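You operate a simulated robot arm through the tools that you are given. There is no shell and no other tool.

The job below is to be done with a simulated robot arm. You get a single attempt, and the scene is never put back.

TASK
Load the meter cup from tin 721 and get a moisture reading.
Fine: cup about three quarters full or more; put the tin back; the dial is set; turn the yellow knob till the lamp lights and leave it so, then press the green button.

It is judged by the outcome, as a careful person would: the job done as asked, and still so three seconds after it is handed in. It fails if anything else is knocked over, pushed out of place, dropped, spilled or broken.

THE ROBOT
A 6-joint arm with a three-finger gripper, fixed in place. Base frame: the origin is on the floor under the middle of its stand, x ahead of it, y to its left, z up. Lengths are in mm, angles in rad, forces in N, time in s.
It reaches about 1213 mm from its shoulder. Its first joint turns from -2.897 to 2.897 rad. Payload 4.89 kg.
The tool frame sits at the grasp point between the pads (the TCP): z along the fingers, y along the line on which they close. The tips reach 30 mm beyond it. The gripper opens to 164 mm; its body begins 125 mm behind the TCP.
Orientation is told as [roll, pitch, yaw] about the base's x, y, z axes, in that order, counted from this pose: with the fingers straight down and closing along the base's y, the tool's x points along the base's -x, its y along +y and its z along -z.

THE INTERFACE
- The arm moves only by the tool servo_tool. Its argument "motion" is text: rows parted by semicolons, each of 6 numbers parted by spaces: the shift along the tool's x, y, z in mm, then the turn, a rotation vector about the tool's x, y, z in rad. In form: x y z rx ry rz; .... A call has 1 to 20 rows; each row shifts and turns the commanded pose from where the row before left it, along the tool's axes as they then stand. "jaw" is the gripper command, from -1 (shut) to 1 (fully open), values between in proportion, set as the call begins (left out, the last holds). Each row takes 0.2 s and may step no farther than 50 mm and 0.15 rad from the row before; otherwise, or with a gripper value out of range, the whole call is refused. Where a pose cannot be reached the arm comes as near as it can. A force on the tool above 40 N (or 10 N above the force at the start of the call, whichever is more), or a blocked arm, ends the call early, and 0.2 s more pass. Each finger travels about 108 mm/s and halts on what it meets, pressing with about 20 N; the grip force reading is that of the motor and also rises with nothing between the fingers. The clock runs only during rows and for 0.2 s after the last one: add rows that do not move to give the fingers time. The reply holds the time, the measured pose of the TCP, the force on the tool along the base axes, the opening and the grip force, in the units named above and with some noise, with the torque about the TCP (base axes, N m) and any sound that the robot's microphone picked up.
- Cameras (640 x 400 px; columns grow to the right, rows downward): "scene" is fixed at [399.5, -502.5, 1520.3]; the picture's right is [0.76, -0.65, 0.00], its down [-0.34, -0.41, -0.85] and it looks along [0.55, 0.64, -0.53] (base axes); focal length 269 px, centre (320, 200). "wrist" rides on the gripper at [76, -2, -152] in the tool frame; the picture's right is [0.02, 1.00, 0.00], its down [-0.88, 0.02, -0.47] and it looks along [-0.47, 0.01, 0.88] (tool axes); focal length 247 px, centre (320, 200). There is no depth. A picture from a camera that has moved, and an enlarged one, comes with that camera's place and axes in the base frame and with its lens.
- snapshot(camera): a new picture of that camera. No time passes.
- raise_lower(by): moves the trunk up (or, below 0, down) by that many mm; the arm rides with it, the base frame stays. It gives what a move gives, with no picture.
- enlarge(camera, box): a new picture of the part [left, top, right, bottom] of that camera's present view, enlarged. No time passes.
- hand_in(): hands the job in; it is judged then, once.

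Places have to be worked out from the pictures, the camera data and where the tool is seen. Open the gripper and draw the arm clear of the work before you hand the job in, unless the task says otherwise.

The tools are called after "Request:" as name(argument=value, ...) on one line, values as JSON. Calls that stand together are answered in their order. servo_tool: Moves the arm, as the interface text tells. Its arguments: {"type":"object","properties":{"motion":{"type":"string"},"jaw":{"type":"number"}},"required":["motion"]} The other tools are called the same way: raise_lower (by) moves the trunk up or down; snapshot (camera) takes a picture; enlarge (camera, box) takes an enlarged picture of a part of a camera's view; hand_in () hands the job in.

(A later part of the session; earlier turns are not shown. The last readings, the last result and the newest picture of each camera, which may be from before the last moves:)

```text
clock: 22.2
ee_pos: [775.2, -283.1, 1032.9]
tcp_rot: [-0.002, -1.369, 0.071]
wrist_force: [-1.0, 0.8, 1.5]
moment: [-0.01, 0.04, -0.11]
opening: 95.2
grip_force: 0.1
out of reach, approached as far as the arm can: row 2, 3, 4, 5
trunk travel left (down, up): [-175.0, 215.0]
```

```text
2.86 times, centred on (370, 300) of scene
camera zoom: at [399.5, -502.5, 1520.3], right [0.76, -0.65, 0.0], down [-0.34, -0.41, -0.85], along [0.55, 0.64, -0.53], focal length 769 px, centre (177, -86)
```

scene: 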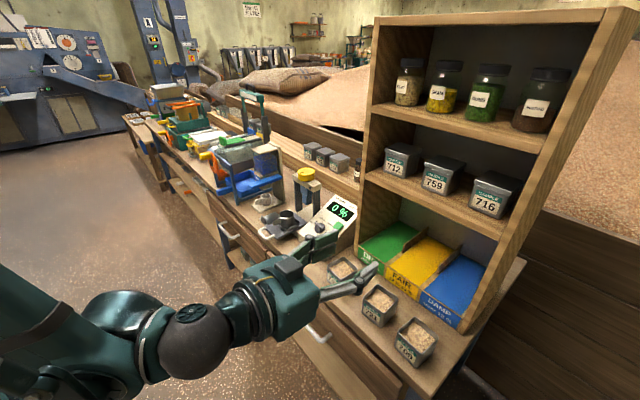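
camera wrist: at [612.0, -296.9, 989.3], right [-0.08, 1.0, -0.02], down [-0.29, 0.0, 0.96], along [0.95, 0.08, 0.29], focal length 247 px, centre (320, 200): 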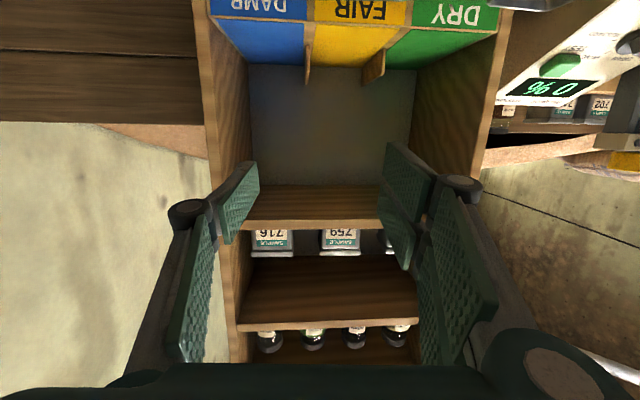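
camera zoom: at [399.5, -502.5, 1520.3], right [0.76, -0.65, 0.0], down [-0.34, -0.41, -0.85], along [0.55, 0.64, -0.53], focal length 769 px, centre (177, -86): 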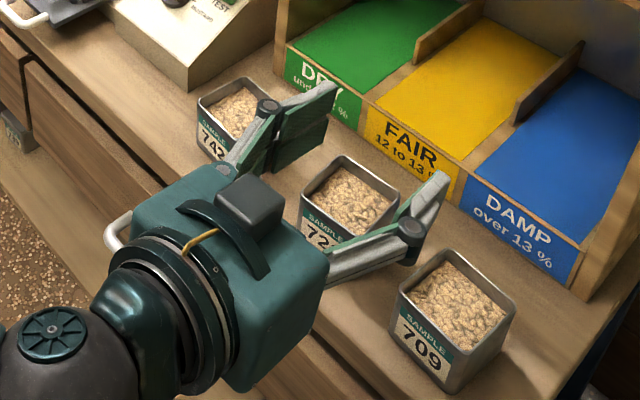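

The arm can't reach that low with a horizontal tool at the present trunk height. It stopped at z≈1033, clear of the tins. I'll reverse the move and then lower the trunk, so the arm works in a more comfortable range.

Request:
servo_tool(motion="-46 1.55 -12.05 0 0 0; -46 1.55 -12.05 0 0 0; -46 1.55 -12.05 0 0 0; -46 1.55 -12.05 0 0 0; -46 1.55 -12.05 0 0 0")

Request:
snapshot(camera="scene")

```text
clock: 23.4
ee_pos: [763.2, -276.3, 1271.3]
tcp_rot: [-0.001, -1.371, 0.069]
wrist_force: [1.2, -0.8, -0.7]
moment: [0.0, -0.05, 0.13]
opening: 95.0
grip_force: 0.1
trunk travel left (down, up): [-175.0, 215.0]
```

```text
taken
```

scene: 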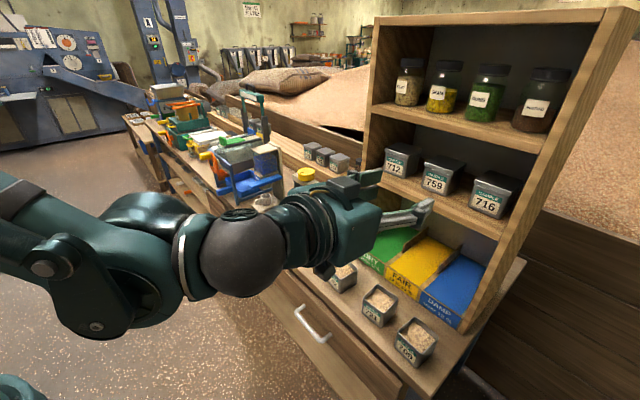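

The commanded pose follows the reached one, and the arm is now at (763, -276, 1271), well clear. I'll lower the trunk so low horizontal poses come into reach.

Request:
raise_lower(by=-100)

Request:
raise_lower(by=-75)

Request:
snapshot(camera="scene")

```text
clock: 24.7
ee_pos: [761.3, -276.1, 1171.2]
tcp_rot: [-0.001, -1.37, 0.07]
wrist_force: [-0.1, -0.3, 0.0]
moment: [0.03, 0.02, 0.0]
opening: 95.4
grip_force: 0.0
trunk travel left (down, up): [-75.0, 315.0]
```

```text
clock: 25.9
ee_pos: [761.8, -276.9, 1096.4]
tcp_rot: [0.0, -1.371, 0.072]
wrist_force: [0.7, -0.2, 0.1]
moment: [-0.02, 0.03, 0.01]
opening: 95.3
grip_force: 0.0
trunk travel left (down, up): [0.0, 390.0]
```

```text
taken
```

scene: 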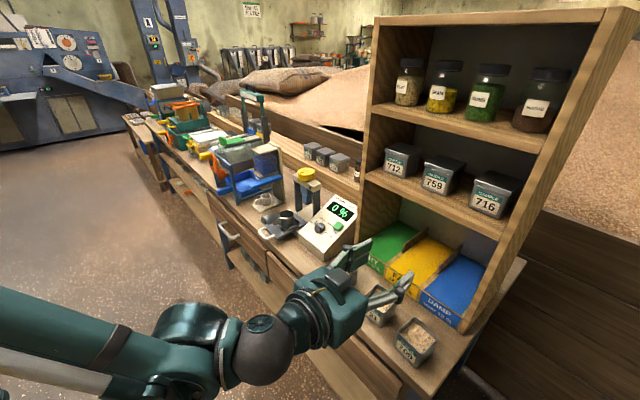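

The trunk is now fully down. I'll position over tin 721 with the fingers horizontal at z≈950, then descend straddling it.

Request:
servo_tool(motion="31.8 10 27.9 0 0 0; 31.8 10 27.9 0 0 0; 31.8 10 27.9 0 0 0; 31.8 10 27.9 0 0 0")

Request:
snapshot(camera="wrist")

Request:
enlarge(camera="scene", box=[290, 230, 450, 370])

```text
clock: 26.9
ee_pos: [841.8, -231.5, 948.5]
tcp_rot: [-0.002, -1.372, 0.072]
wrist_force: [-2.5, 0.9, 1.0]
moment: [-0.02, 0.11, -0.1]
opening: 95.2
grip_force: 0.0
trunk travel left (down, up): [0.0, 390.0]
```

```text
taken
camera wrist: at [678.6, -244.8, 903.8], right [-0.07, 1.0, -0.02], down [-0.29, 0.0, 0.96], along [0.95, 0.08, 0.29], focal length 247 px, centre (320, 200)
```

wrist: 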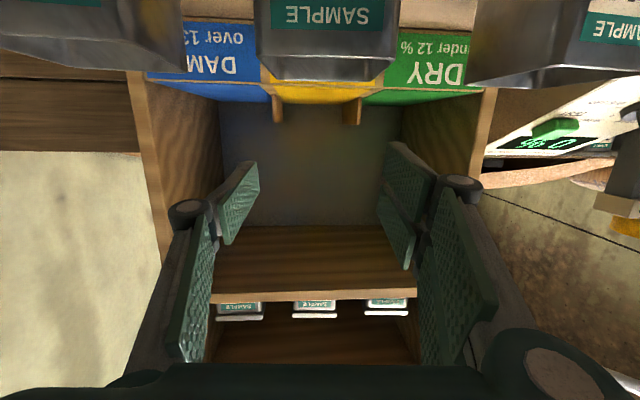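

```text
2.86 times, centred on (370, 300) of scene
camera zoom: at [399.5, -502.5, 1520.3], right [0.76, -0.65, 0.0], down [-0.34, -0.41, -0.85], along [0.55, 0.64, -0.53], focal length 769 px, centre (177, -86)
```

zoom: 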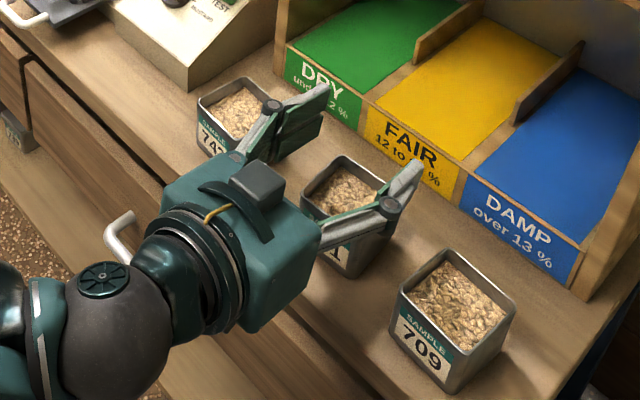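

The tin is centred between the fingers to within about 2 mm. Before descending near the other tins, I'll raise the trunk 200 mm and rehearse the descent up there. Reach depends only on the arm's own configuration, so this is a safe check.

Request:
raise_lower(by=200)

Request:
servo_tool(motion="33.5 0.5 7.1 0 0 0; 33.5 0.5 7.1 0 0 0; 33.5 0.5 7.1 0 0 0")

```text
clock: 29.0
ee_pos: [843.0, -232.0, 1147.2]
tcp_rot: [0.0, -1.373, 0.072]
wrist_force: [0.1, -0.1, -0.7]
moment: [0.0, 0.01, 0.02]
opening: 95.3
grip_force: 0.1
trunk travel left (down, up): [-200.0, 190.0]
```

```text
clock: 29.8
ee_pos: [843.4, -229.8, 1045.4]
tcp_rot: [-0.003, -1.372, 0.071]
wrist_force: [-0.5, 0.6, 0.5]
moment: [-0.02, 0.06, -0.09]
opening: 95.2
grip_force: 0.1
trunk travel left (down, up): [-200.0, 190.0]
```

The descent pose is reachable. Lowering the trunk now gives a straight vertical descent onto the tin. I'll do it in stages with checks.

Request:
raise_lower(by=-130)

Request:
snapshot(camera="wrist")

Request:
enlarge(camera="scene", box=[320, 230, 440, 350])

```text
clock: 31.4
ee_pos: [845.0, -231.1, 915.9]
tcp_rot: [0.0, -1.372, 0.071]
wrist_force: [-0.1, 0.3, -0.3]
moment: [0.01, 0.02, -0.01]
opening: 95.2
grip_force: 0.0
trunk travel left (down, up): [-70.0, 320.0]
```

```text
taken
camera wrist: at [680.4, -243.5, 870.4], right [-0.07, 1.0, -0.02], down [-0.29, 0.0, 0.96], along [0.95, 0.08, 0.29], focal length 247 px, centre (320, 200)
```

wrist: 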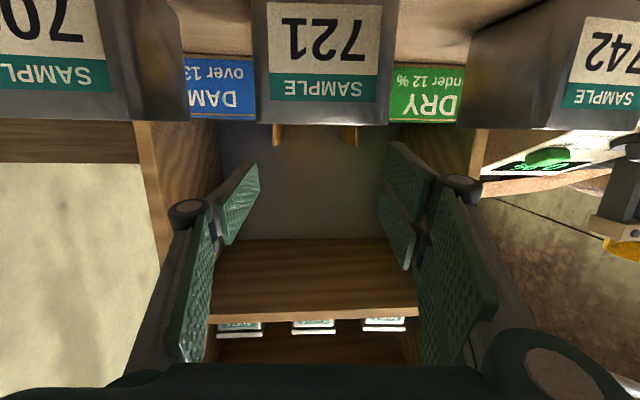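

```text
3.33 times, centred on (380, 290) of scene
camera zoom: at [399.5, -502.5, 1520.3], right [0.76, -0.65, 0.0], down [-0.34, -0.41, -0.85], along [0.55, 0.64, -0.53], focal length 898 px, centre (120, -100)
```

zoom: 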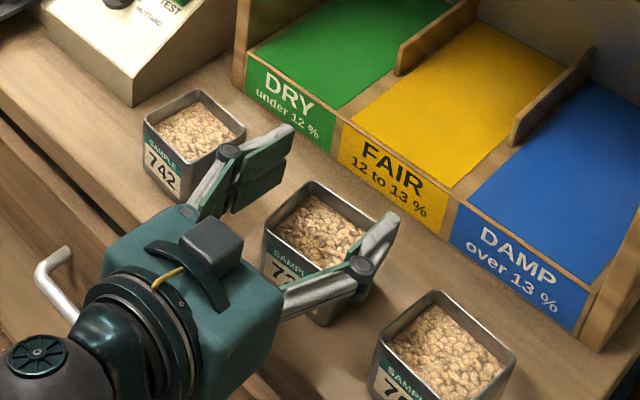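

Tin 721 is centred between the fingers and square to them, with its rim at z≈868. I'll lower the last 70 mm so the fingers straddle it.

Request:
raise_lower(by=-40)

Request:
raise_lower(by=-30)

Request:
snapshot(camera="wrist")

Request:
enlarge(camera="scene", box=[320, 230, 440, 350])

```text
clock: 32.2
ee_pos: [843.7, -230.0, 874.3]
tcp_rot: [-0.001, -1.372, 0.071]
wrist_force: [0.3, -0.6, 0.5]
moment: [0.02, 0.0, -0.04]
opening: 95.2
grip_force: 0.1
trunk travel left (down, up): [-30.0, 360.0]
```

```text
clock: 33.0
ee_pos: [843.6, -229.5, 844.8]
tcp_rot: [0.002, -1.372, 0.071]
wrist_force: [0.9, 0.0, 0.0]
moment: [0.0, 0.0, 0.0]
opening: 94.8
grip_force: 0.1
trunk travel left (down, up): [0.0, 390.0]
```

```text
taken
camera wrist: at [680.4, -243.5, 800.3], right [-0.07, 1.0, -0.02], down [-0.29, 0.0, 0.96], along [0.95, 0.08, 0.29], focal length 247 px, centre (320, 200)
```

wrist: 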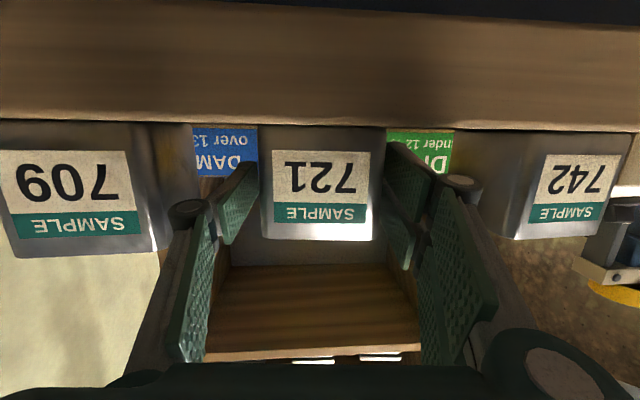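

```text
3.33 times, centred on (380, 290) of scene
camera zoom: at [399.5, -502.5, 1520.3], right [0.76, -0.65, 0.0], down [-0.34, -0.41, -0.85], along [0.55, 0.64, -0.53], focal length 898 px, centre (120, -100)
```

zoom: 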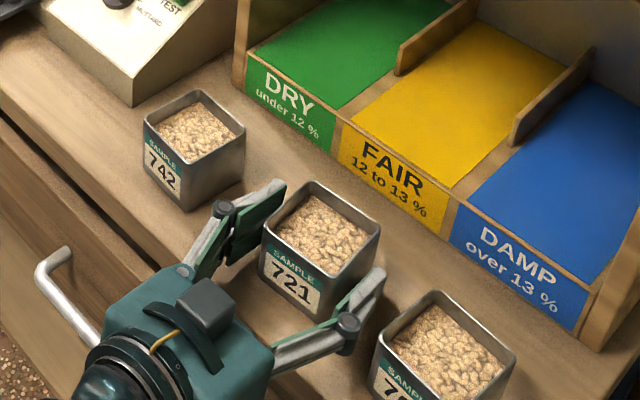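

The fingers straddle tin 721 cleanly, with the neighbouring tins untouched. I'll close the grip.

Request:
servo_tool(motion="0 0 0 0 0 0; 0 0 0 0 0 0; 0 0 0 0 0 0; 0 0 0 0 0 0", jaw=-0.6)

Request:
snapshot(camera="wrist")

Request:
enlarge(camera="scene", box=[320, 230, 440, 350])

```text
clock: 34.0
ee_pos: [844.8, -230.2, 844.4]
tcp_rot: [0.001, -1.371, 0.072]
wrist_force: [0.3, 1.9, 3.3]
moment: [0.04, -0.06, 0.08]
opening: 75.2
grip_force: 19.9
trunk travel left (down, up): [0.0, 390.0]
```

```text
taken
camera wrist: at [680.3, -243.4, 800.3], right [-0.07, 1.0, -0.02], down [-0.29, 0.0, 0.96], along [0.95, 0.08, 0.29], focal length 247 px, centre (320, 200)
```

wrist: 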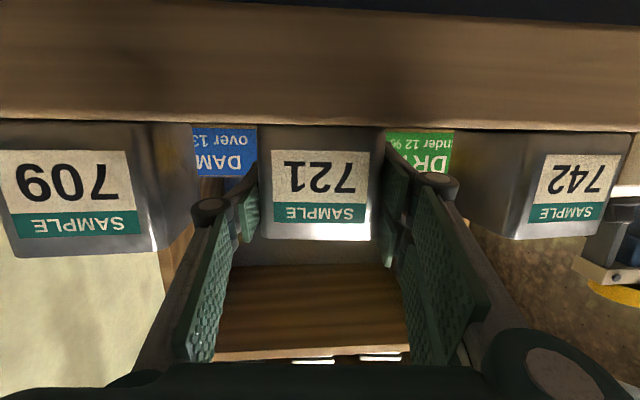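

```text
3.33 times, centred on (380, 290) of scene
camera zoom: at [399.5, -502.5, 1520.3], right [0.76, -0.65, 0.0], down [-0.34, -0.41, -0.85], along [0.55, 0.64, -0.53], focal length 898 px, centre (120, -100)
```

zoom: 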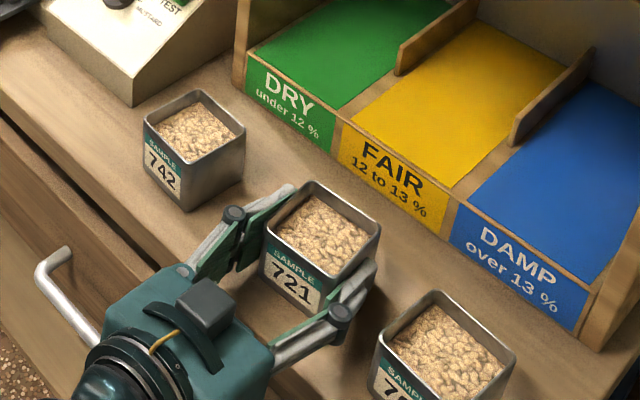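

The jaws closed on the tin at 75.2 mm and it hasn't moved. I'll add a moment for the grip to settle, then lift straight up with the trunk, a little at first.

Request:
servo_tool(motion="0 0 0 0 0 0; 0 0 0 0 0 0; 0 0 0 0 0 0", jaw=-1)

Request:
raise_lower(by=15)

Request:
enlarge(camera="scene", box=[320, 230, 440, 350])

Request:
snapshot(camera="wrist")

```text
clock: 34.8
ee_pos: [843.9, -231.0, 844.5]
tcp_rot: [0.0, -1.371, 0.071]
wrist_force: [0.4, 1.7, 3.2]
moment: [0.04, -0.06, 0.02]
opening: 75.6
grip_force: 19.9
trunk travel left (down, up): [0.0, 390.0]
```

```text
clock: 35.4
ee_pos: [843.5, -230.3, 861.1]
tcp_rot: [0.0, -1.371, 0.07]
wrist_force: [0.8, 0.6, -2.5]
moment: [0.02, 0.0, 0.02]
opening: 75.5
grip_force: 20.4
trunk travel left (down, up): [-15.0, 375.0]
```

```text
3.33 times, centred on (380, 290) of scene
camera zoom: at [399.5, -502.5, 1520.3], right [0.76, -0.65, 0.0], down [-0.34, -0.41, -0.85], along [0.55, 0.64, -0.53], focal length 898 px, centre (120, -100)
```

zoom: 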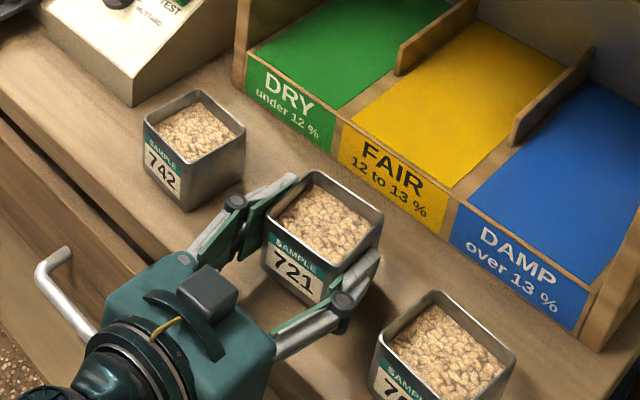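

```text
taken
camera wrist: at [680.5, -243.5, 815.1], right [-0.07, 1.0, -0.02], down [-0.29, 0.0, 0.96], along [0.95, 0.08, 0.29], focal length 247 px, centre (320, 200)
```

wrist: 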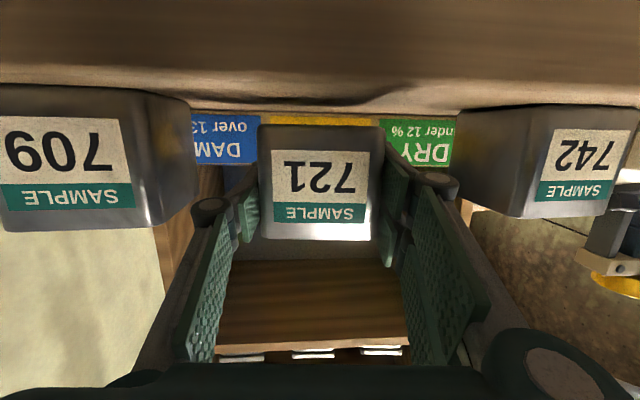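

The tin is held firmly, and the others are undisturbed. I'll lift it by 150 mm with the arm and draw back from the shelf, gently so no grain is lost.

Request:
servo_tool(motion="-12 0 -2.4 0 0 0; -24.5 0 -5 0 0 0; -24.5 0 -5 0 0 0; -24.5 0 -5 0 0 0; -24.5 0 -5 0 0 0; -24.5 0 -5 0 0 0; -12 0 -2.4 0 0 0; 3 1 -15 0 0 0; 5 1.9 -26 0 0 0; 5 1.9 -26 0 0 0; 1 0.4 -5 0 0 0")

Request:
snapshot(camera="scene")

Request:
snapshot(camera="wrist")

```text
clock: 37.8
ee_pos: [769.8, -230.2, 1009.7]
tcp_rot: [0.001, -1.371, 0.071]
wrist_force: [1.1, -0.1, -2.8]
moment: [-0.02, 0.03, 0.01]
opening: 75.3
grip_force: 19.9
trunk travel left (down, up): [-15.0, 375.0]
```

```text
taken
```

scene: 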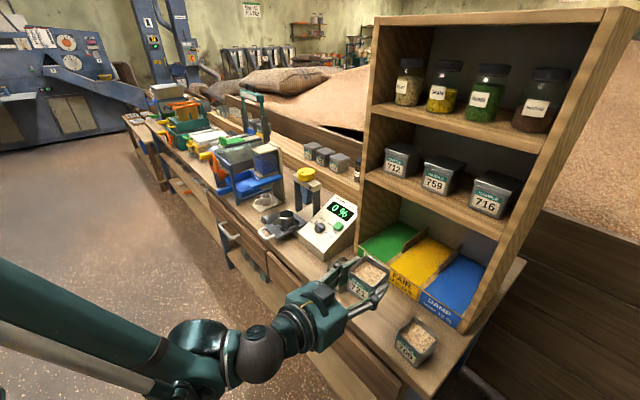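

```text
taken
camera wrist: at [606.3, -243.8, 964.9], right [-0.07, 1.0, -0.02], down [-0.29, 0.0, 0.96], along [0.95, 0.08, 0.29], focal length 247 px, centre (320, 200)
```

wrist: 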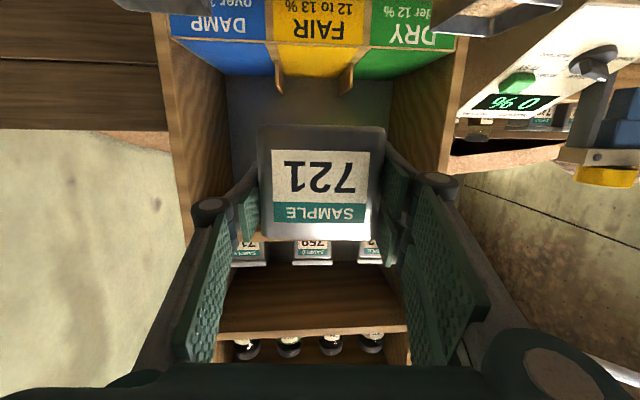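

The tin is up and level, and weighs about 3 N. Next I'll carry it left to the press side at this height, at moderate speed.

Request:
servo_tool(motion="-0.2 14.8 1.03 0 0 0; -0.42 29.69 2.07 0 0 0; -0.42 29.69 2.07 0 0 0; -0.42 29.69 2.07 0 0 0; -0.42 29.69 2.07 0 0 0; -0.42 29.69 2.07 0 0 0; -0.42 29.69 2.07 0 0 0; -0.42 29.69 2.07 0 0 0; -0.42 29.69 2.07 0 0 0; -0.42 29.69 2.07 0 0 0; -0.42 29.69 2.07 0 0 0; -0.42 29.69 2.07 0 0 0; -0.42 29.69 2.07 0 0 0; -0.42 29.69 2.07 0 0 0; -0.42 29.69 2.07 0 0 0; -0.42 29.69 2.07 0 0 0; -0.42 29.69 2.07 0 0 0; -0.2 14.8 1.03 0 0 0")

Request:
snapshot(camera="scene")

Request:
snapshot(camera="wrist")

```text
clock: 41.6
ee_pos: [771.5, 274.8, 1008.4]
tcp_rot: [-0.001, -1.372, 0.072]
wrist_force: [0.3, -1.0, -2.4]
moment: [0.0, 0.07, 0.15]
opening: 75.3
grip_force: 19.6
trunk travel left (down, up): [-15.0, 375.0]
```

```text
taken
```

scene: 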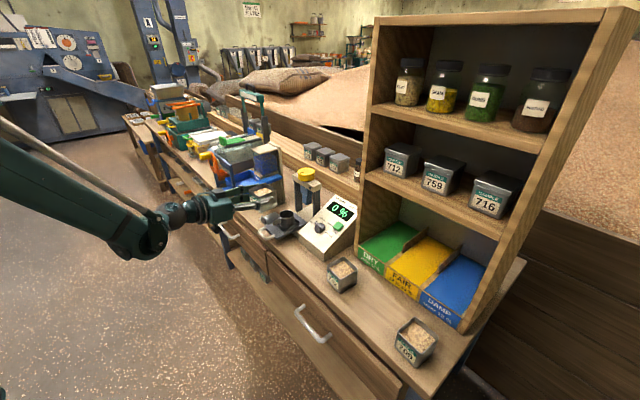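

```text
taken
camera wrist: at [607.7, 262.1, 964.4], right [-0.07, 1.0, -0.02], down [-0.29, 0.0, 0.96], along [0.95, 0.08, 0.29], focal length 247 px, centre (320, 200)
```

wrist: 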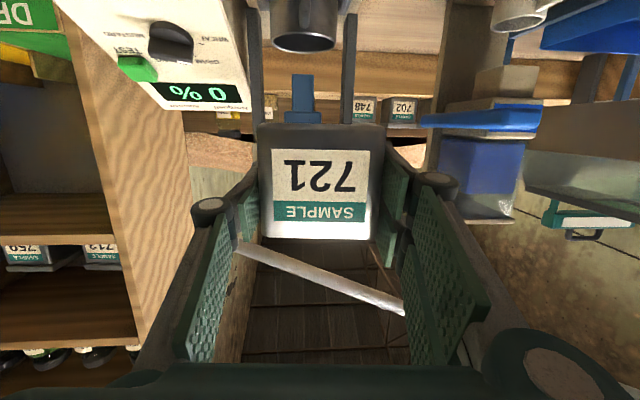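

I'm at (771, 275, 1008), in front of the press. The blue lever is at y≥412 and x≥816, and the planned poses stay clear of it. I'll yaw the tin -45° so a corner points along +x toward the cup.

Request:
servo_tool(motion="0 0 0 0.10499 0 0.02128; 0 0 0 0.10499 0 0.02128; 0 0 0 0.10499 0 0.02128; 0 0 0 0.10499 0 0.02128; 0 0 0 0.10499 0 0.02128; 0 0 0 0.10499 0 0.02128; 0 0 0 0.10499 0 0.02128; 0 0 0 0.10499 0 0.02128")

Request:
enlarge(camera="scene", box=[190, 130, 350, 260])

Request:
snapshot(camera="wrist")

```text
clock: 43.4
ee_pos: [769.8, 275.2, 1010.1]
tcp_rot: [0.005, -1.372, -0.792]
wrist_force: [-1.9, -1.6, -1.7]
moment: [0.16, 0.08, 0.18]
opening: 75.2
grip_force: 20.0
trunk travel left (down, up): [-15.0, 375.0]
```

```text
3.08 times, centred on (270, 195) of scene
camera zoom: at [399.5, -502.5, 1520.3], right [0.76, -0.65, 0.0], down [-0.34, -0.41, -0.85], along [0.55, 0.64, -0.53], focal length 829 px, centre (474, 215)
```

zoom: 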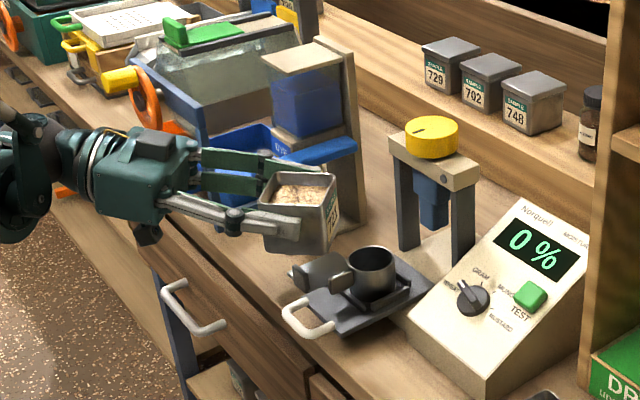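

```text
taken
camera wrist: at [653.2, 390.9, 965.6], right [0.71, 0.71, -0.02], down [-0.19, 0.22, 0.96], along [0.68, -0.67, 0.29], focal length 247 px, centre (320, 200)
```

wrist: 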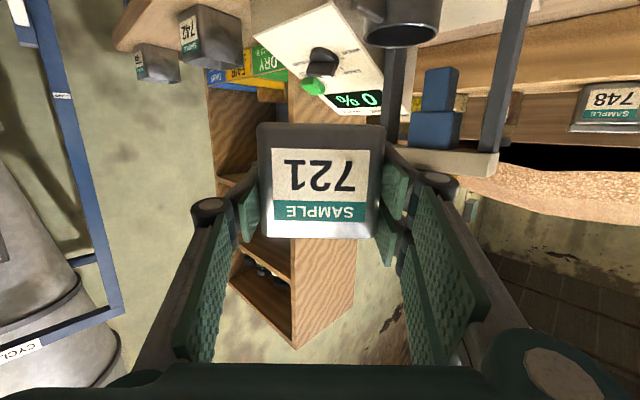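

The view is clear and the tin is level. I'll bring its leading corner over the cup, with the tin bottom about 16 mm above the rim.

Request:
servo_tool(motion="10.9 3.8 5.8 0 0 0; 10.9 3.8 5.8 0 0 0; 10.9 3.8 5.8 0 0 0; 10.9 3.8 5.8 0 0 0; 10.9 3.8 5.8 0 0 0")

Request:
enlarge(camera="scene", box=[230, 150, 350, 250])

Request:
snapshot(camera="wrist")

```text
clock: 44.6
ee_pos: [796.4, 277.3, 950.9]
tcp_rot: [0.006, -1.372, -0.792]
wrist_force: [-0.7, -0.8, -1.5]
moment: [0.1, 0.03, 0.12]
opening: 75.2
grip_force: 20.5
trunk travel left (down, up): [-15.0, 375.0]
```

```text
4.00 times, centred on (290, 200) of scene
camera zoom: at [399.5, -502.5, 1520.3], right [0.76, -0.65, 0.0], down [-0.34, -0.41, -0.85], along [0.55, 0.64, -0.53], focal length 1077 px, centre (440, 200)
```

zoom: 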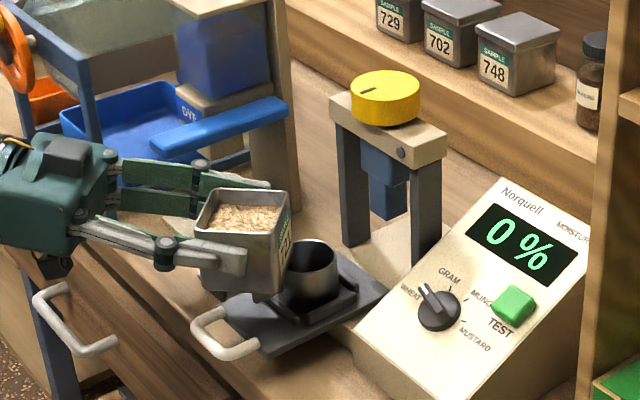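

```text
taken
camera wrist: at [679.8, 392.0, 905.9], right [0.7, 0.71, -0.02], down [-0.19, 0.22, 0.96], along [0.68, -0.67, 0.29], focal length 247 px, centre (320, 200)
```

wrist: 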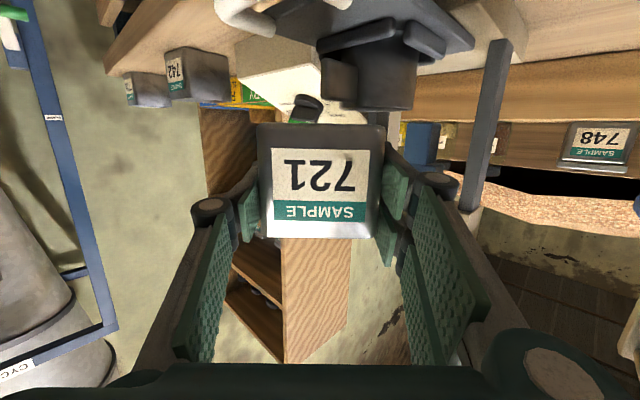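

The scene view matches my prediction. The leading corner is about 15 mm behind the cup centre, with no sideways offset. I'll begin tilting toward +x, keeping the corner fixed over the cup, and take the first 0.35 rad slowly.

Request:
servo_tool(motion="-2.24 -0.27 -0.73 0.00703 0.03536 -0.03465; -2.24 -0.27 -0.73 0.00703 0.03536 -0.03465; -2.24 -0.27 -0.73 0.00703 0.03536 -0.03465; -2.24 -0.27 -0.73 0.00703 0.03536 -0.03465; -2.24 -0.27 -0.73 0.00703 0.03536 -0.03465; -2.24 -0.27 -0.73 0.00703 0.03536 -0.03465; -2.24 -0.27 -0.73 0.00703 0.03536 -0.03465")

Request:
enlarge(camera="scene", box=[250, 160, 350, 240])

```text
clock: 46.2
ee_pos: [796.3, 275.9, 966.3]
tcp_rot: [-0.52, -1.061, -0.291]
wrist_force: [-0.1, -0.6, -2.4]
moment: [-0.01, 0.01, -0.03]
opening: 75.0
grip_force: 20.0
trunk travel left (down, up): [-15.0, 375.0]
```

```text
5.00 times, centred on (300, 200) of scene
camera zoom: at [399.5, -502.5, 1520.3], right [0.76, -0.65, 0.0], down [-0.34, -0.41, -0.85], along [0.55, 0.64, -0.53], focal length 1346 px, centre (420, 200)
```

zoom: 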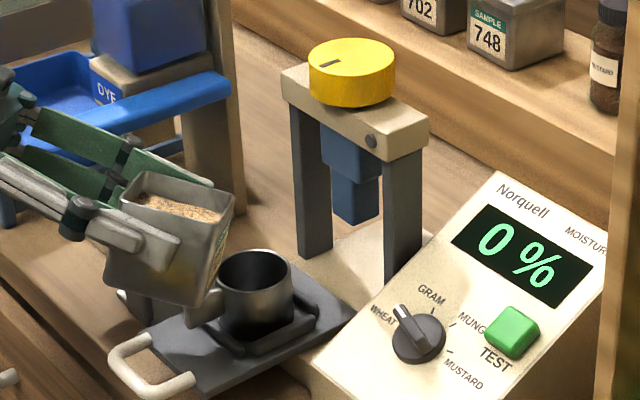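

TCP matches the plan, with the corner over the cup at z≈967. I'll look closely at the grain surface inside the tin before tilting further.

Request:
enlarge(camera="scene", box=[265, 185, 320, 230])

```text
8.89 times, centred on (292, 208) of scene
camera zoom: at [399.5, -502.5, 1520.3], right [0.76, -0.65, 0.0], down [-0.34, -0.41, -0.85], along [0.55, 0.64, -0.53], focal length 2394 px, centre (564, 133)
```

zoom: 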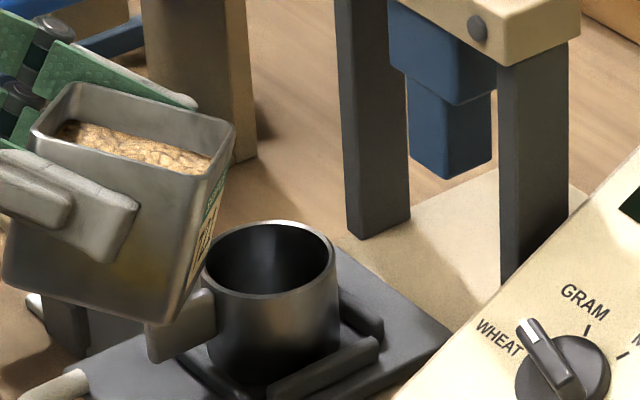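

The grain is still well inside the tin and nothing has been spilled. I'll continue to about 0.70 rad, lowering the corner slightly.

Request:
servo_tool(motion="-1.56 -0.13 -0.45 0.00703 0.03536 -0.03465; -1.56 -0.13 -0.45 0.00703 0.03536 -0.03465; -1.56 -0.13 -0.45 0.00703 0.03536 -0.03465; -1.56 -0.13 -0.45 0.00703 0.03536 -0.03465")

Request:
enlarge(camera="scene", box=[260, 175, 330, 230])

```text
clock: 47.2
ee_pos: [798.0, 276.0, 973.9]
tcp_rot: [-0.607, -0.865, -0.22]
wrist_force: [-0.3, 0.7, -3.1]
moment: [0.05, -0.03, -0.01]
opening: 75.6
grip_force: 20.1
trunk travel left (down, up): [-15.0, 375.0]
```

```text
7.27 times, centred on (295, 202) of scene
camera zoom: at [399.5, -502.5, 1520.3], right [0.76, -0.65, 0.0], down [-0.34, -0.41, -0.85], along [0.55, 0.64, -0.53], focal length 1958 px, centre (502, 182)
```

zoom: 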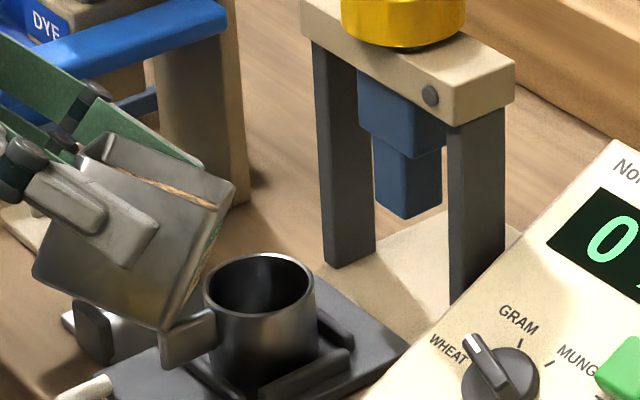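

θ is about 0.55 rad and nothing is flowing yet. I'll continue three more small steps.

Request:
servo_tool(motion="-1.56 -0.13 -0.45 0.00703 0.03536 -0.03465; -1.56 -0.13 -0.45 0.00703 0.03536 -0.03465; -1.56 -0.13 -0.45 0.00703 0.03536 -0.03465; 0 0 0 0 0 0")

Request:
enlarge(camera="scene", box=[260, 175, 330, 230])

```text
clock: 48.2
ee_pos: [800.4, 276.9, 978.0]
tcp_rot: [-0.651, -0.719, -0.189]
wrist_force: [-0.2, -0.5, -2.2]
moment: [0.05, -0.03, 0.02]
opening: 75.3
grip_force: 20.2
trunk travel left (down, up): [-15.0, 375.0]
```

```text
7.27 times, centred on (295, 202) of scene
camera zoom: at [399.5, -502.5, 1520.3], right [0.76, -0.65, 0.0], down [-0.34, -0.41, -0.85], along [0.55, 0.64, -0.53], focal length 1958 px, centre (502, 182)
```

zoom: 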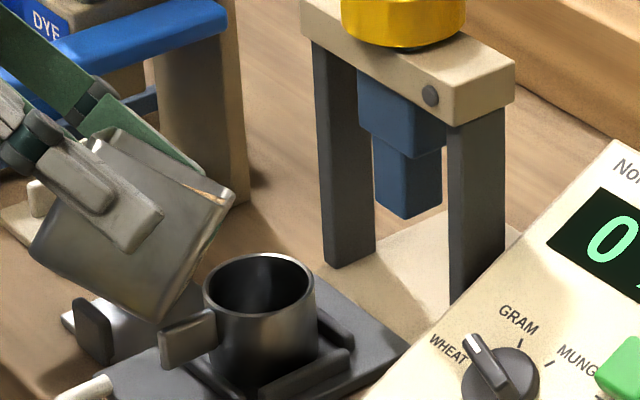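

θ is about 0.70 and the corner is still above the cup, landing inside the rim. I'll go on in small steps, lowering the lip as the bottom corner clears the cup tab.

Request:
servo_tool(motion="-0.77 1.53 1.41 0.00703 0.03536 -0.03465; -0.77 1.53 1.41 0.00703 0.03536 -0.03465; 0 0 0 0 0 0")

Request:
enlarge(camera="scene", box=[260, 175, 330, 230])

```text
clock: 49.0
ee_pos: [804.6, 277.2, 975.0]
tcp_rot: [-0.674, -0.62, -0.174]
wrist_force: [-0.5, -0.3, -3.0]
moment: [0.06, -0.04, 0.01]
opening: 75.3
grip_force: 20.1
trunk travel left (down, up): [-15.0, 375.0]
```

```text
7.27 times, centred on (295, 202) of scene
camera zoom: at [399.5, -502.5, 1520.3], right [0.76, -0.65, 0.0], down [-0.34, -0.41, -0.85], along [0.55, 0.64, -0.53], focal length 1958 px, centre (502, 182)
```

zoom: 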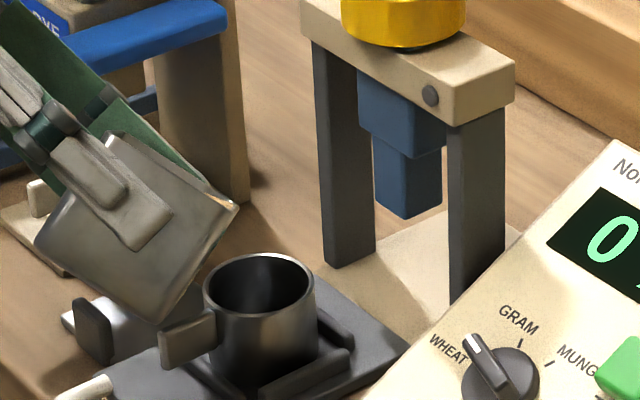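

There's still no flow at about 0.80 rad. I'll take another small step and pause.

Request:
servo_tool(motion="-0.77 1.53 1.41 0.00703 0.03536 -0.03465; 0 0 0 0 0 0; 0 0 0 0 0 0")

Request:
enlarge(camera="scene", box=[260, 175, 330, 230])

Request:
servo_tool(motion="-0.77 1.53 1.41 0.00703 0.03536 -0.03465; 0 0 0 0 0 0; 0 0 0 0 0 0")

Request:
enlarge(camera="scene", box=[260, 175, 330, 230])

```text
clock: 49.8
ee_pos: [806.3, 277.2, 974.0]
tcp_rot: [-0.683, -0.572, -0.169]
wrist_force: [0.2, 0.6, -2.1]
moment: [0.04, 0.01, 0.0]
opening: 75.2
grip_force: 20.0
trunk travel left (down, up): [-15.0, 375.0]
```

```text
7.27 times, centred on (295, 202) of scene
camera zoom: at [399.5, -502.5, 1520.3], right [0.76, -0.65, 0.0], down [-0.34, -0.41, -0.85], along [0.55, 0.64, -0.53], focal length 1958 px, centre (502, 182)
```

zoom: 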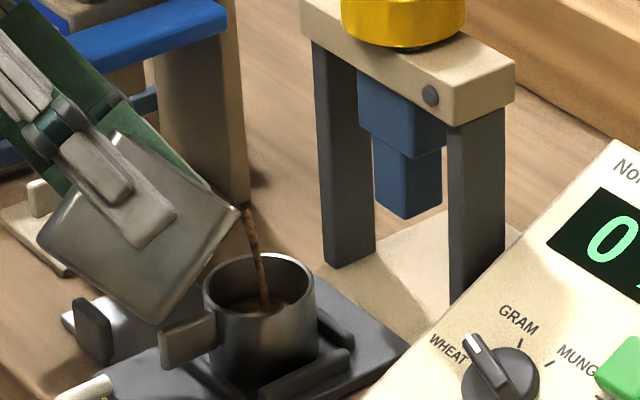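

```text
clock: 50.6
ee_pos: [807.8, 278.3, 971.8]
tcp_rot: [-0.693, -0.522, -0.165]
wrist_force: [0.9, -0.7, -2.2]
moment: [0.05, 0.0, 0.02]
opening: 75.6
grip_force: 19.9
trunk travel left (down, up): [-15.0, 375.0]
```

```text
7.27 times, centred on (295, 202) of scene
camera zoom: at [399.5, -502.5, 1520.3], right [0.76, -0.65, 0.0], down [-0.34, -0.41, -0.85], along [0.55, 0.64, -0.53], focal length 1958 px, centre (502, 182)
```

zoom: 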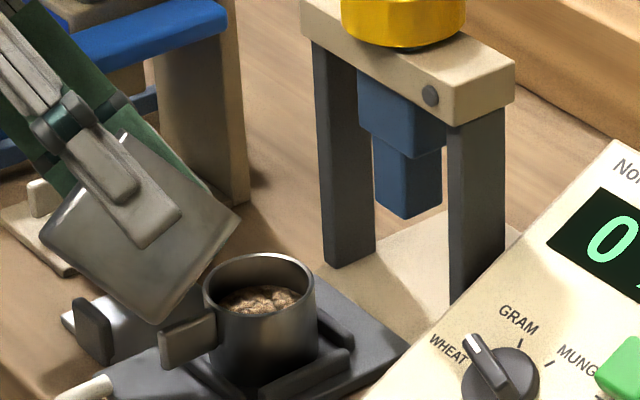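

The stream started at about 0.85 rad, landed cleanly in the cup, and has now stopped. I'll zoom in on the cup's fill level and check that nothing has spilled.

Request:
enlarge(camera="scene", box=[276, 195, 306, 220])

Request:
enlarge(camera="scene", box=[240, 180, 340, 250])

```text
16.00 times, centred on (291, 208) of scene
camera zoom: at [399.5, -502.5, 1520.3], right [0.76, -0.65, 0.0], down [-0.34, -0.41, -0.85], along [0.55, 0.64, -0.53], focal length 4309 px, centre (784, 80)
```

zoom: 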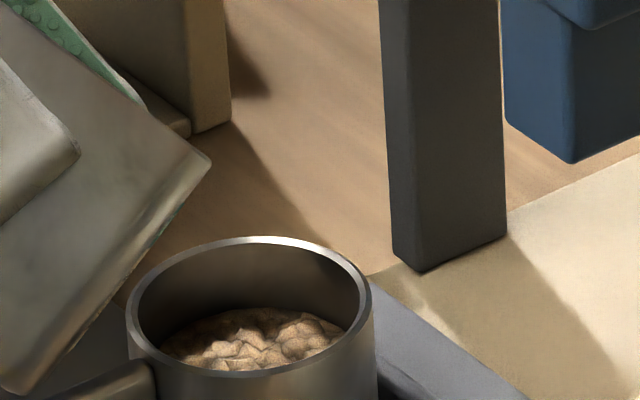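

```text
5.71 times, centred on (290, 215) of scene
camera zoom: at [399.5, -502.5, 1520.3], right [0.76, -0.65, 0.0], down [-0.34, -0.41, -0.85], along [0.55, 0.64, -0.53], focal length 1539 px, centre (491, 114)
```

zoom: 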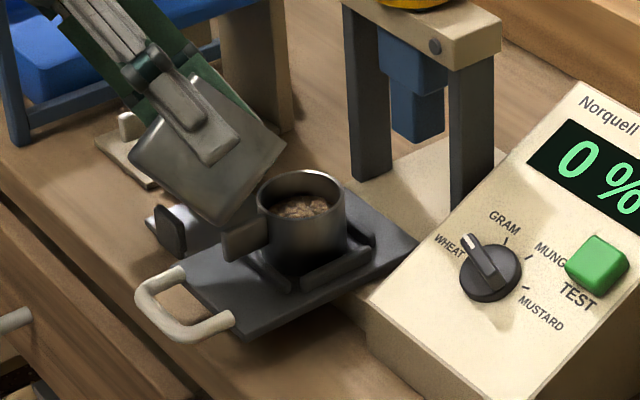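

Nothing has spilled. The grain surface is about 19 mm below the rim, which I judge to be about 60% full. I'll tilt another 0.025 rad with the corner held fixed, then look.

Request:
servo_tool(motion="-1.5 -0.4 -0.71 0.00351 0.01768 -0.01733; 0 0 0 0 0 0")

Request:
enlarge(camera="scene", box=[276, 195, 306, 220])

```text
clock: 51.2
ee_pos: [811.4, 276.7, 974.7]
tcp_rot: [-0.698, -0.496, -0.161]
wrist_force: [-0.3, 0.5, -2.5]
moment: [0.02, -0.02, 0.02]
opening: 75.6
grip_force: 19.9
trunk travel left (down, up): [-15.0, 375.0]
```

```text
16.00 times, centred on (291, 208) of scene
camera zoom: at [399.5, -502.5, 1520.3], right [0.76, -0.65, 0.0], down [-0.34, -0.41, -0.85], along [0.55, 0.64, -0.53], focal length 4309 px, centre (784, 80)
```

zoom: 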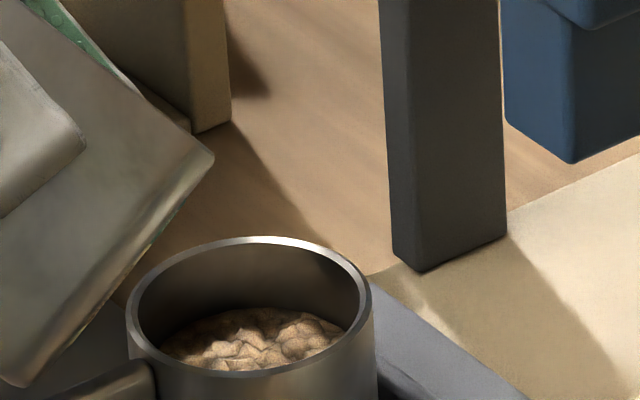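

There's no change at this tilt, so I'll add another 0.025 rad with a pause.

Request:
servo_tool(motion="-1.5 -0.4 -0.71 0.00351 0.01768 -0.01733; 0 0 0 0 0 0")

Request:
enlarge(camera="scene", box=[276, 195, 306, 220])

```text
clock: 51.8
ee_pos: [810.1, 277.2, 974.9]
tcp_rot: [-0.702, -0.474, -0.158]
wrist_force: [0.1, 0.3, -1.8]
moment: [0.04, 0.01, 0.0]
opening: 75.3
grip_force: 19.9
trunk travel left (down, up): [-15.0, 375.0]
```

```text
16.00 times, centred on (291, 208) of scene
camera zoom: at [399.5, -502.5, 1520.3], right [0.76, -0.65, 0.0], down [-0.34, -0.41, -0.85], along [0.55, 0.64, -0.53], focal length 4309 px, centre (784, 80)
```

zoom: 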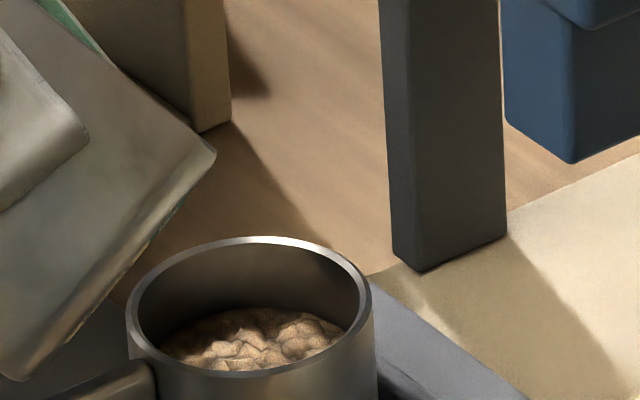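

There's still nothing at about 0.95 rad, and the last release came as a quick avalanche. To limit the next one I'll use a pulse, tilting up by 0.025 and then straight back by 0.14 rad within the same call.

Request:
servo_tool(motion="-1.5 -0.4 -0.71 0.00351 0.01768 -0.01733; 7.964 2.811 4.483 -0.01967 -0.09899 0.09702")

Request:
enlarge(camera="scene", box=[276, 195, 306, 220])

```text
clock: 52.4
ee_pos: [806.8, 276.3, 969.0]
tcp_rot: [-0.68, -0.587, -0.171]
wrist_force: [0.4, 0.1, -2.3]
moment: [0.02, 0.01, -0.04]
opening: 75.1
grip_force: 20.3
trunk travel left (down, up): [-15.0, 375.0]
```

```text
16.00 times, centred on (291, 208) of scene
camera zoom: at [399.5, -502.5, 1520.3], right [0.76, -0.65, 0.0], down [-0.34, -0.41, -0.85], along [0.55, 0.64, -0.53], focal length 4309 px, centre (784, 80)
```

zoom: 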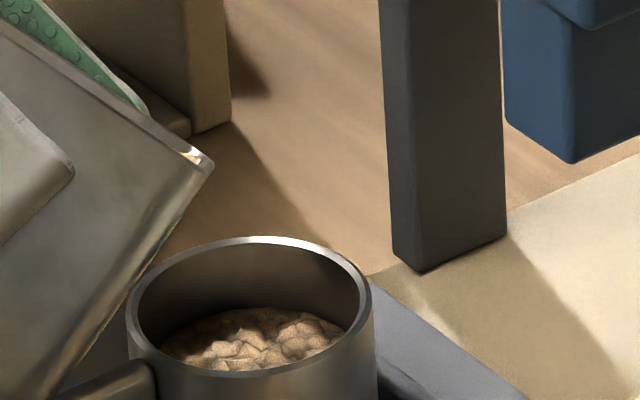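

No flow occurred at the 0.975 peak. I'll repeat the pulse with a peak near 1.0 rad.

Request:
servo_tool(motion="-8.6 -1.925 -3.708 0.01967 0.09899 -0.09702; -1.795 -0.489 -0.863 0.00422 0.02121 -0.02079; 7.964 2.811 4.483 -0.01967 -0.09899 0.09702")

Request:
enlarge(camera="scene", box=[276, 195, 306, 220])

```text
clock: 53.2
ee_pos: [807.0, 276.9, 970.4]
tcp_rot: [-0.686, -0.557, -0.168]
wrist_force: [1.1, 1.2, -3.2]
moment: [-0.03, 0.0, -0.07]
opening: 75.3
grip_force: 20.7
trunk travel left (down, up): [-15.0, 375.0]
```

```text
16.00 times, centred on (291, 208) of scene
camera zoom: at [399.5, -502.5, 1520.3], right [0.76, -0.65, 0.0], down [-0.34, -0.41, -0.85], along [0.55, 0.64, -0.53], focal length 4309 px, centre (784, 80)
```

zoom: 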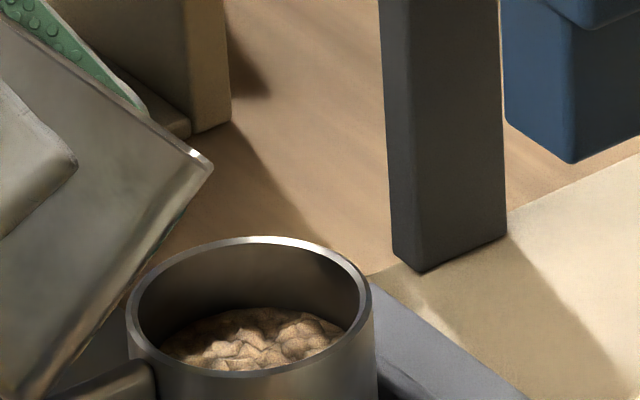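

No flow again. I'll raise the pulse peak to about 1.035 rad.

Request:
servo_tool(motion="-8.6 -1.925 -3.708 0.01967 0.09899 -0.09702; -1.795 -0.489 -0.863 0.00422 0.02121 -0.02079; 7.964 2.811 4.483 -0.01967 -0.09899 0.09702")

Request:
enlarge(camera="scene", box=[276, 195, 306, 220])

```text
clock: 54.0
ee_pos: [808.1, 277.8, 970.9]
tcp_rot: [-0.69, -0.527, -0.164]
wrist_force: [0.6, -0.5, -2.3]
moment: [-0.01, 0.0, -0.01]
opening: 75.2
grip_force: 20.0
trunk travel left (down, up): [-15.0, 375.0]
```

```text
16.00 times, centred on (291, 208) of scene
camera zoom: at [399.5, -502.5, 1520.3], right [0.76, -0.65, 0.0], down [-0.34, -0.41, -0.85], along [0.55, 0.64, -0.53], focal length 4309 px, centre (784, 80)
```

zoom: 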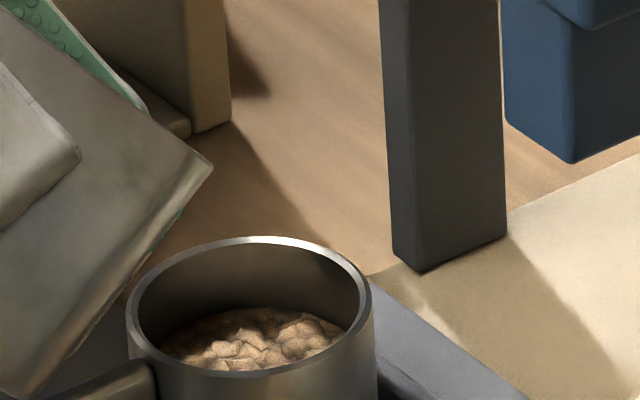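

No change yet, so I'll continue with a peak near 1.065 rad.

Request:
servo_tool(motion="-8.6 -1.925 -3.708 0.01967 0.09899 -0.09702; -1.795 -0.489 -0.863 0.00422 0.02121 -0.02079; 7.964 2.811 4.483 -0.01967 -0.09899 0.09702")

Request:
enlarge(camera="scene", box=[276, 195, 306, 220])

```text
clock: 54.8
ee_pos: [809.7, 277.5, 973.3]
tcp_rot: [-0.699, -0.497, -0.16]
wrist_force: [0.9, -0.1, -1.2]
moment: [0.01, 0.0, -0.04]
opening: 75.2
grip_force: 20.1
trunk travel left (down, up): [-15.0, 375.0]
```

```text
16.00 times, centred on (291, 208) of scene
camera zoom: at [399.5, -502.5, 1520.3], right [0.76, -0.65, 0.0], down [-0.34, -0.41, -0.85], along [0.55, 0.64, -0.53], focal length 4309 px, centre (784, 80)
```

zoom: 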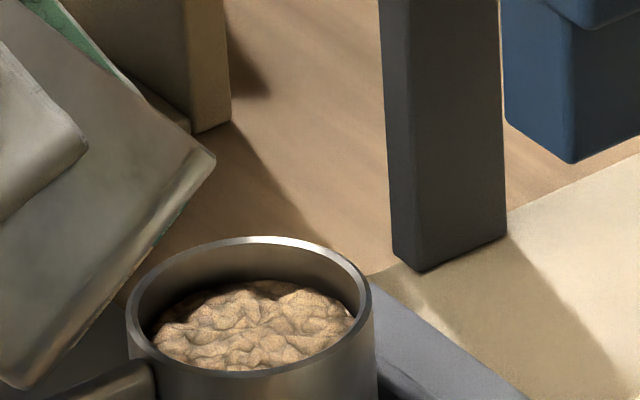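

A measured release happened, and the surface is now about 11 mm below the rim, so roughly 78% full. One more small pulse at 1.08 rad will give some margin.

Request:
servo_tool(motion="-8.6 -1.925 -3.708 0.01967 0.09899 -0.09702; -0.9 -0.245 -0.431 0.00211 0.01061 -0.0104; 7.964 2.811 4.483 -0.01967 -0.09899 0.09702")

Request:
enlarge(camera="scene", box=[276, 195, 306, 220])

```text
clock: 55.6
ee_pos: [810.9, 276.0, 974.6]
tcp_rot: [-0.699, -0.485, -0.162]
wrist_force: [0.8, 0.7, -2.0]
moment: [-0.01, 0.01, -0.02]
opening: 75.2
grip_force: 19.9
trunk travel left (down, up): [-15.0, 375.0]
```

```text
16.00 times, centred on (291, 208) of scene
camera zoom: at [399.5, -502.5, 1520.3], right [0.76, -0.65, 0.0], down [-0.34, -0.41, -0.85], along [0.55, 0.64, -0.53], focal length 4309 px, centre (784, 80)
```

zoom: 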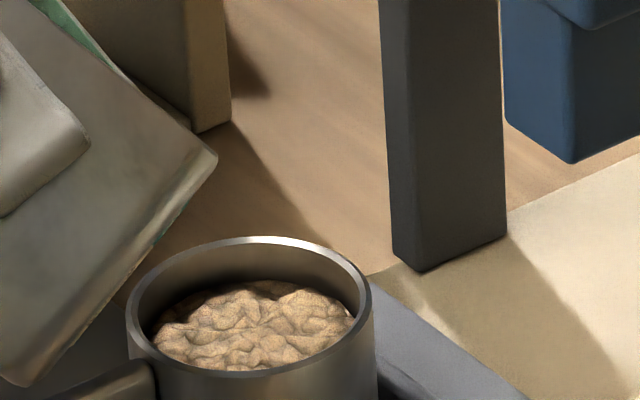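

No change from that one. I'll try a peak of about 1.105 rad.

Request:
servo_tool(motion="-8.6 -1.925 -3.708 0.01967 0.09899 -0.09702; -1.5 -0.4 -0.71 0.00351 0.01768 -0.01733; 7.964 2.811 4.483 -0.01967 -0.09899 0.09702")

Request:
enlarge(camera="scene", box=[276, 195, 306, 220])

```text
clock: 56.4
ee_pos: [810.8, 276.3, 976.4]
tcp_rot: [-0.705, -0.456, -0.16]
wrist_force: [0.1, -0.3, -2.5]
moment: [-0.01, -0.01, -0.06]
opening: 75.1
grip_force: 20.1
trunk travel left (down, up): [-15.0, 375.0]
```

```text
16.00 times, centred on (291, 208) of scene
camera zoom: at [399.5, -502.5, 1520.3], right [0.76, -0.65, 0.0], down [-0.34, -0.41, -0.85], along [0.55, 0.64, -0.53], focal length 4309 px, centre (784, 80)
```

zoom: 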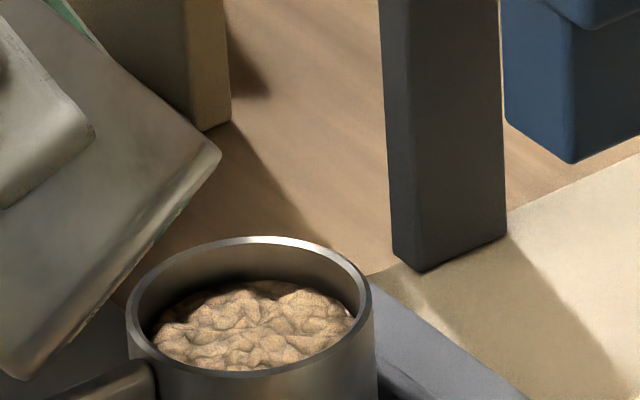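

No change at 1.105 rad either. I'll try a slightly higher pulse, to about 1.135 rad.

Request:
servo_tool(motion="-8.6 -1.925 -3.708 0.01967 0.09899 -0.09702; -1.795 -0.489 -0.863 0.00422 0.02121 -0.02079; 7.964 2.811 4.483 -0.01967 -0.09899 0.09702")

Request:
enlarge(camera="scene", box=[276, 195, 306, 220])

```text
clock: 57.2
ee_pos: [811.9, 276.4, 976.3]
tcp_rot: [-0.71, -0.429, -0.157]
wrist_force: [-0.1, -0.4, -2.2]
moment: [-0.08, 0.02, -0.08]
opening: 75.5
grip_force: 20.3
trunk travel left (down, up): [-15.0, 375.0]
```

```text
16.00 times, centred on (291, 208) of scene
camera zoom: at [399.5, -502.5, 1520.3], right [0.76, -0.65, 0.0], down [-0.34, -0.41, -0.85], along [0.55, 0.64, -0.53], focal length 4309 px, centre (784, 80)
```

zoom: 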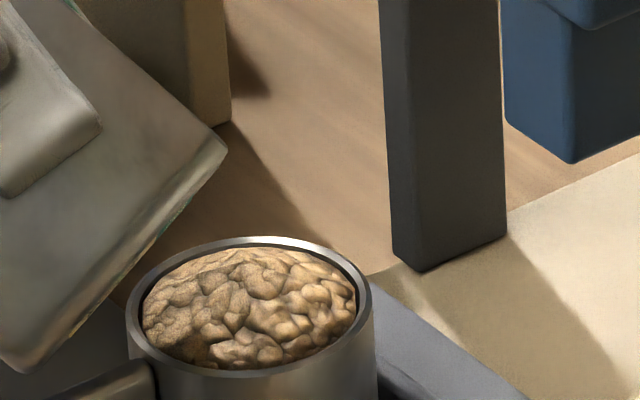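

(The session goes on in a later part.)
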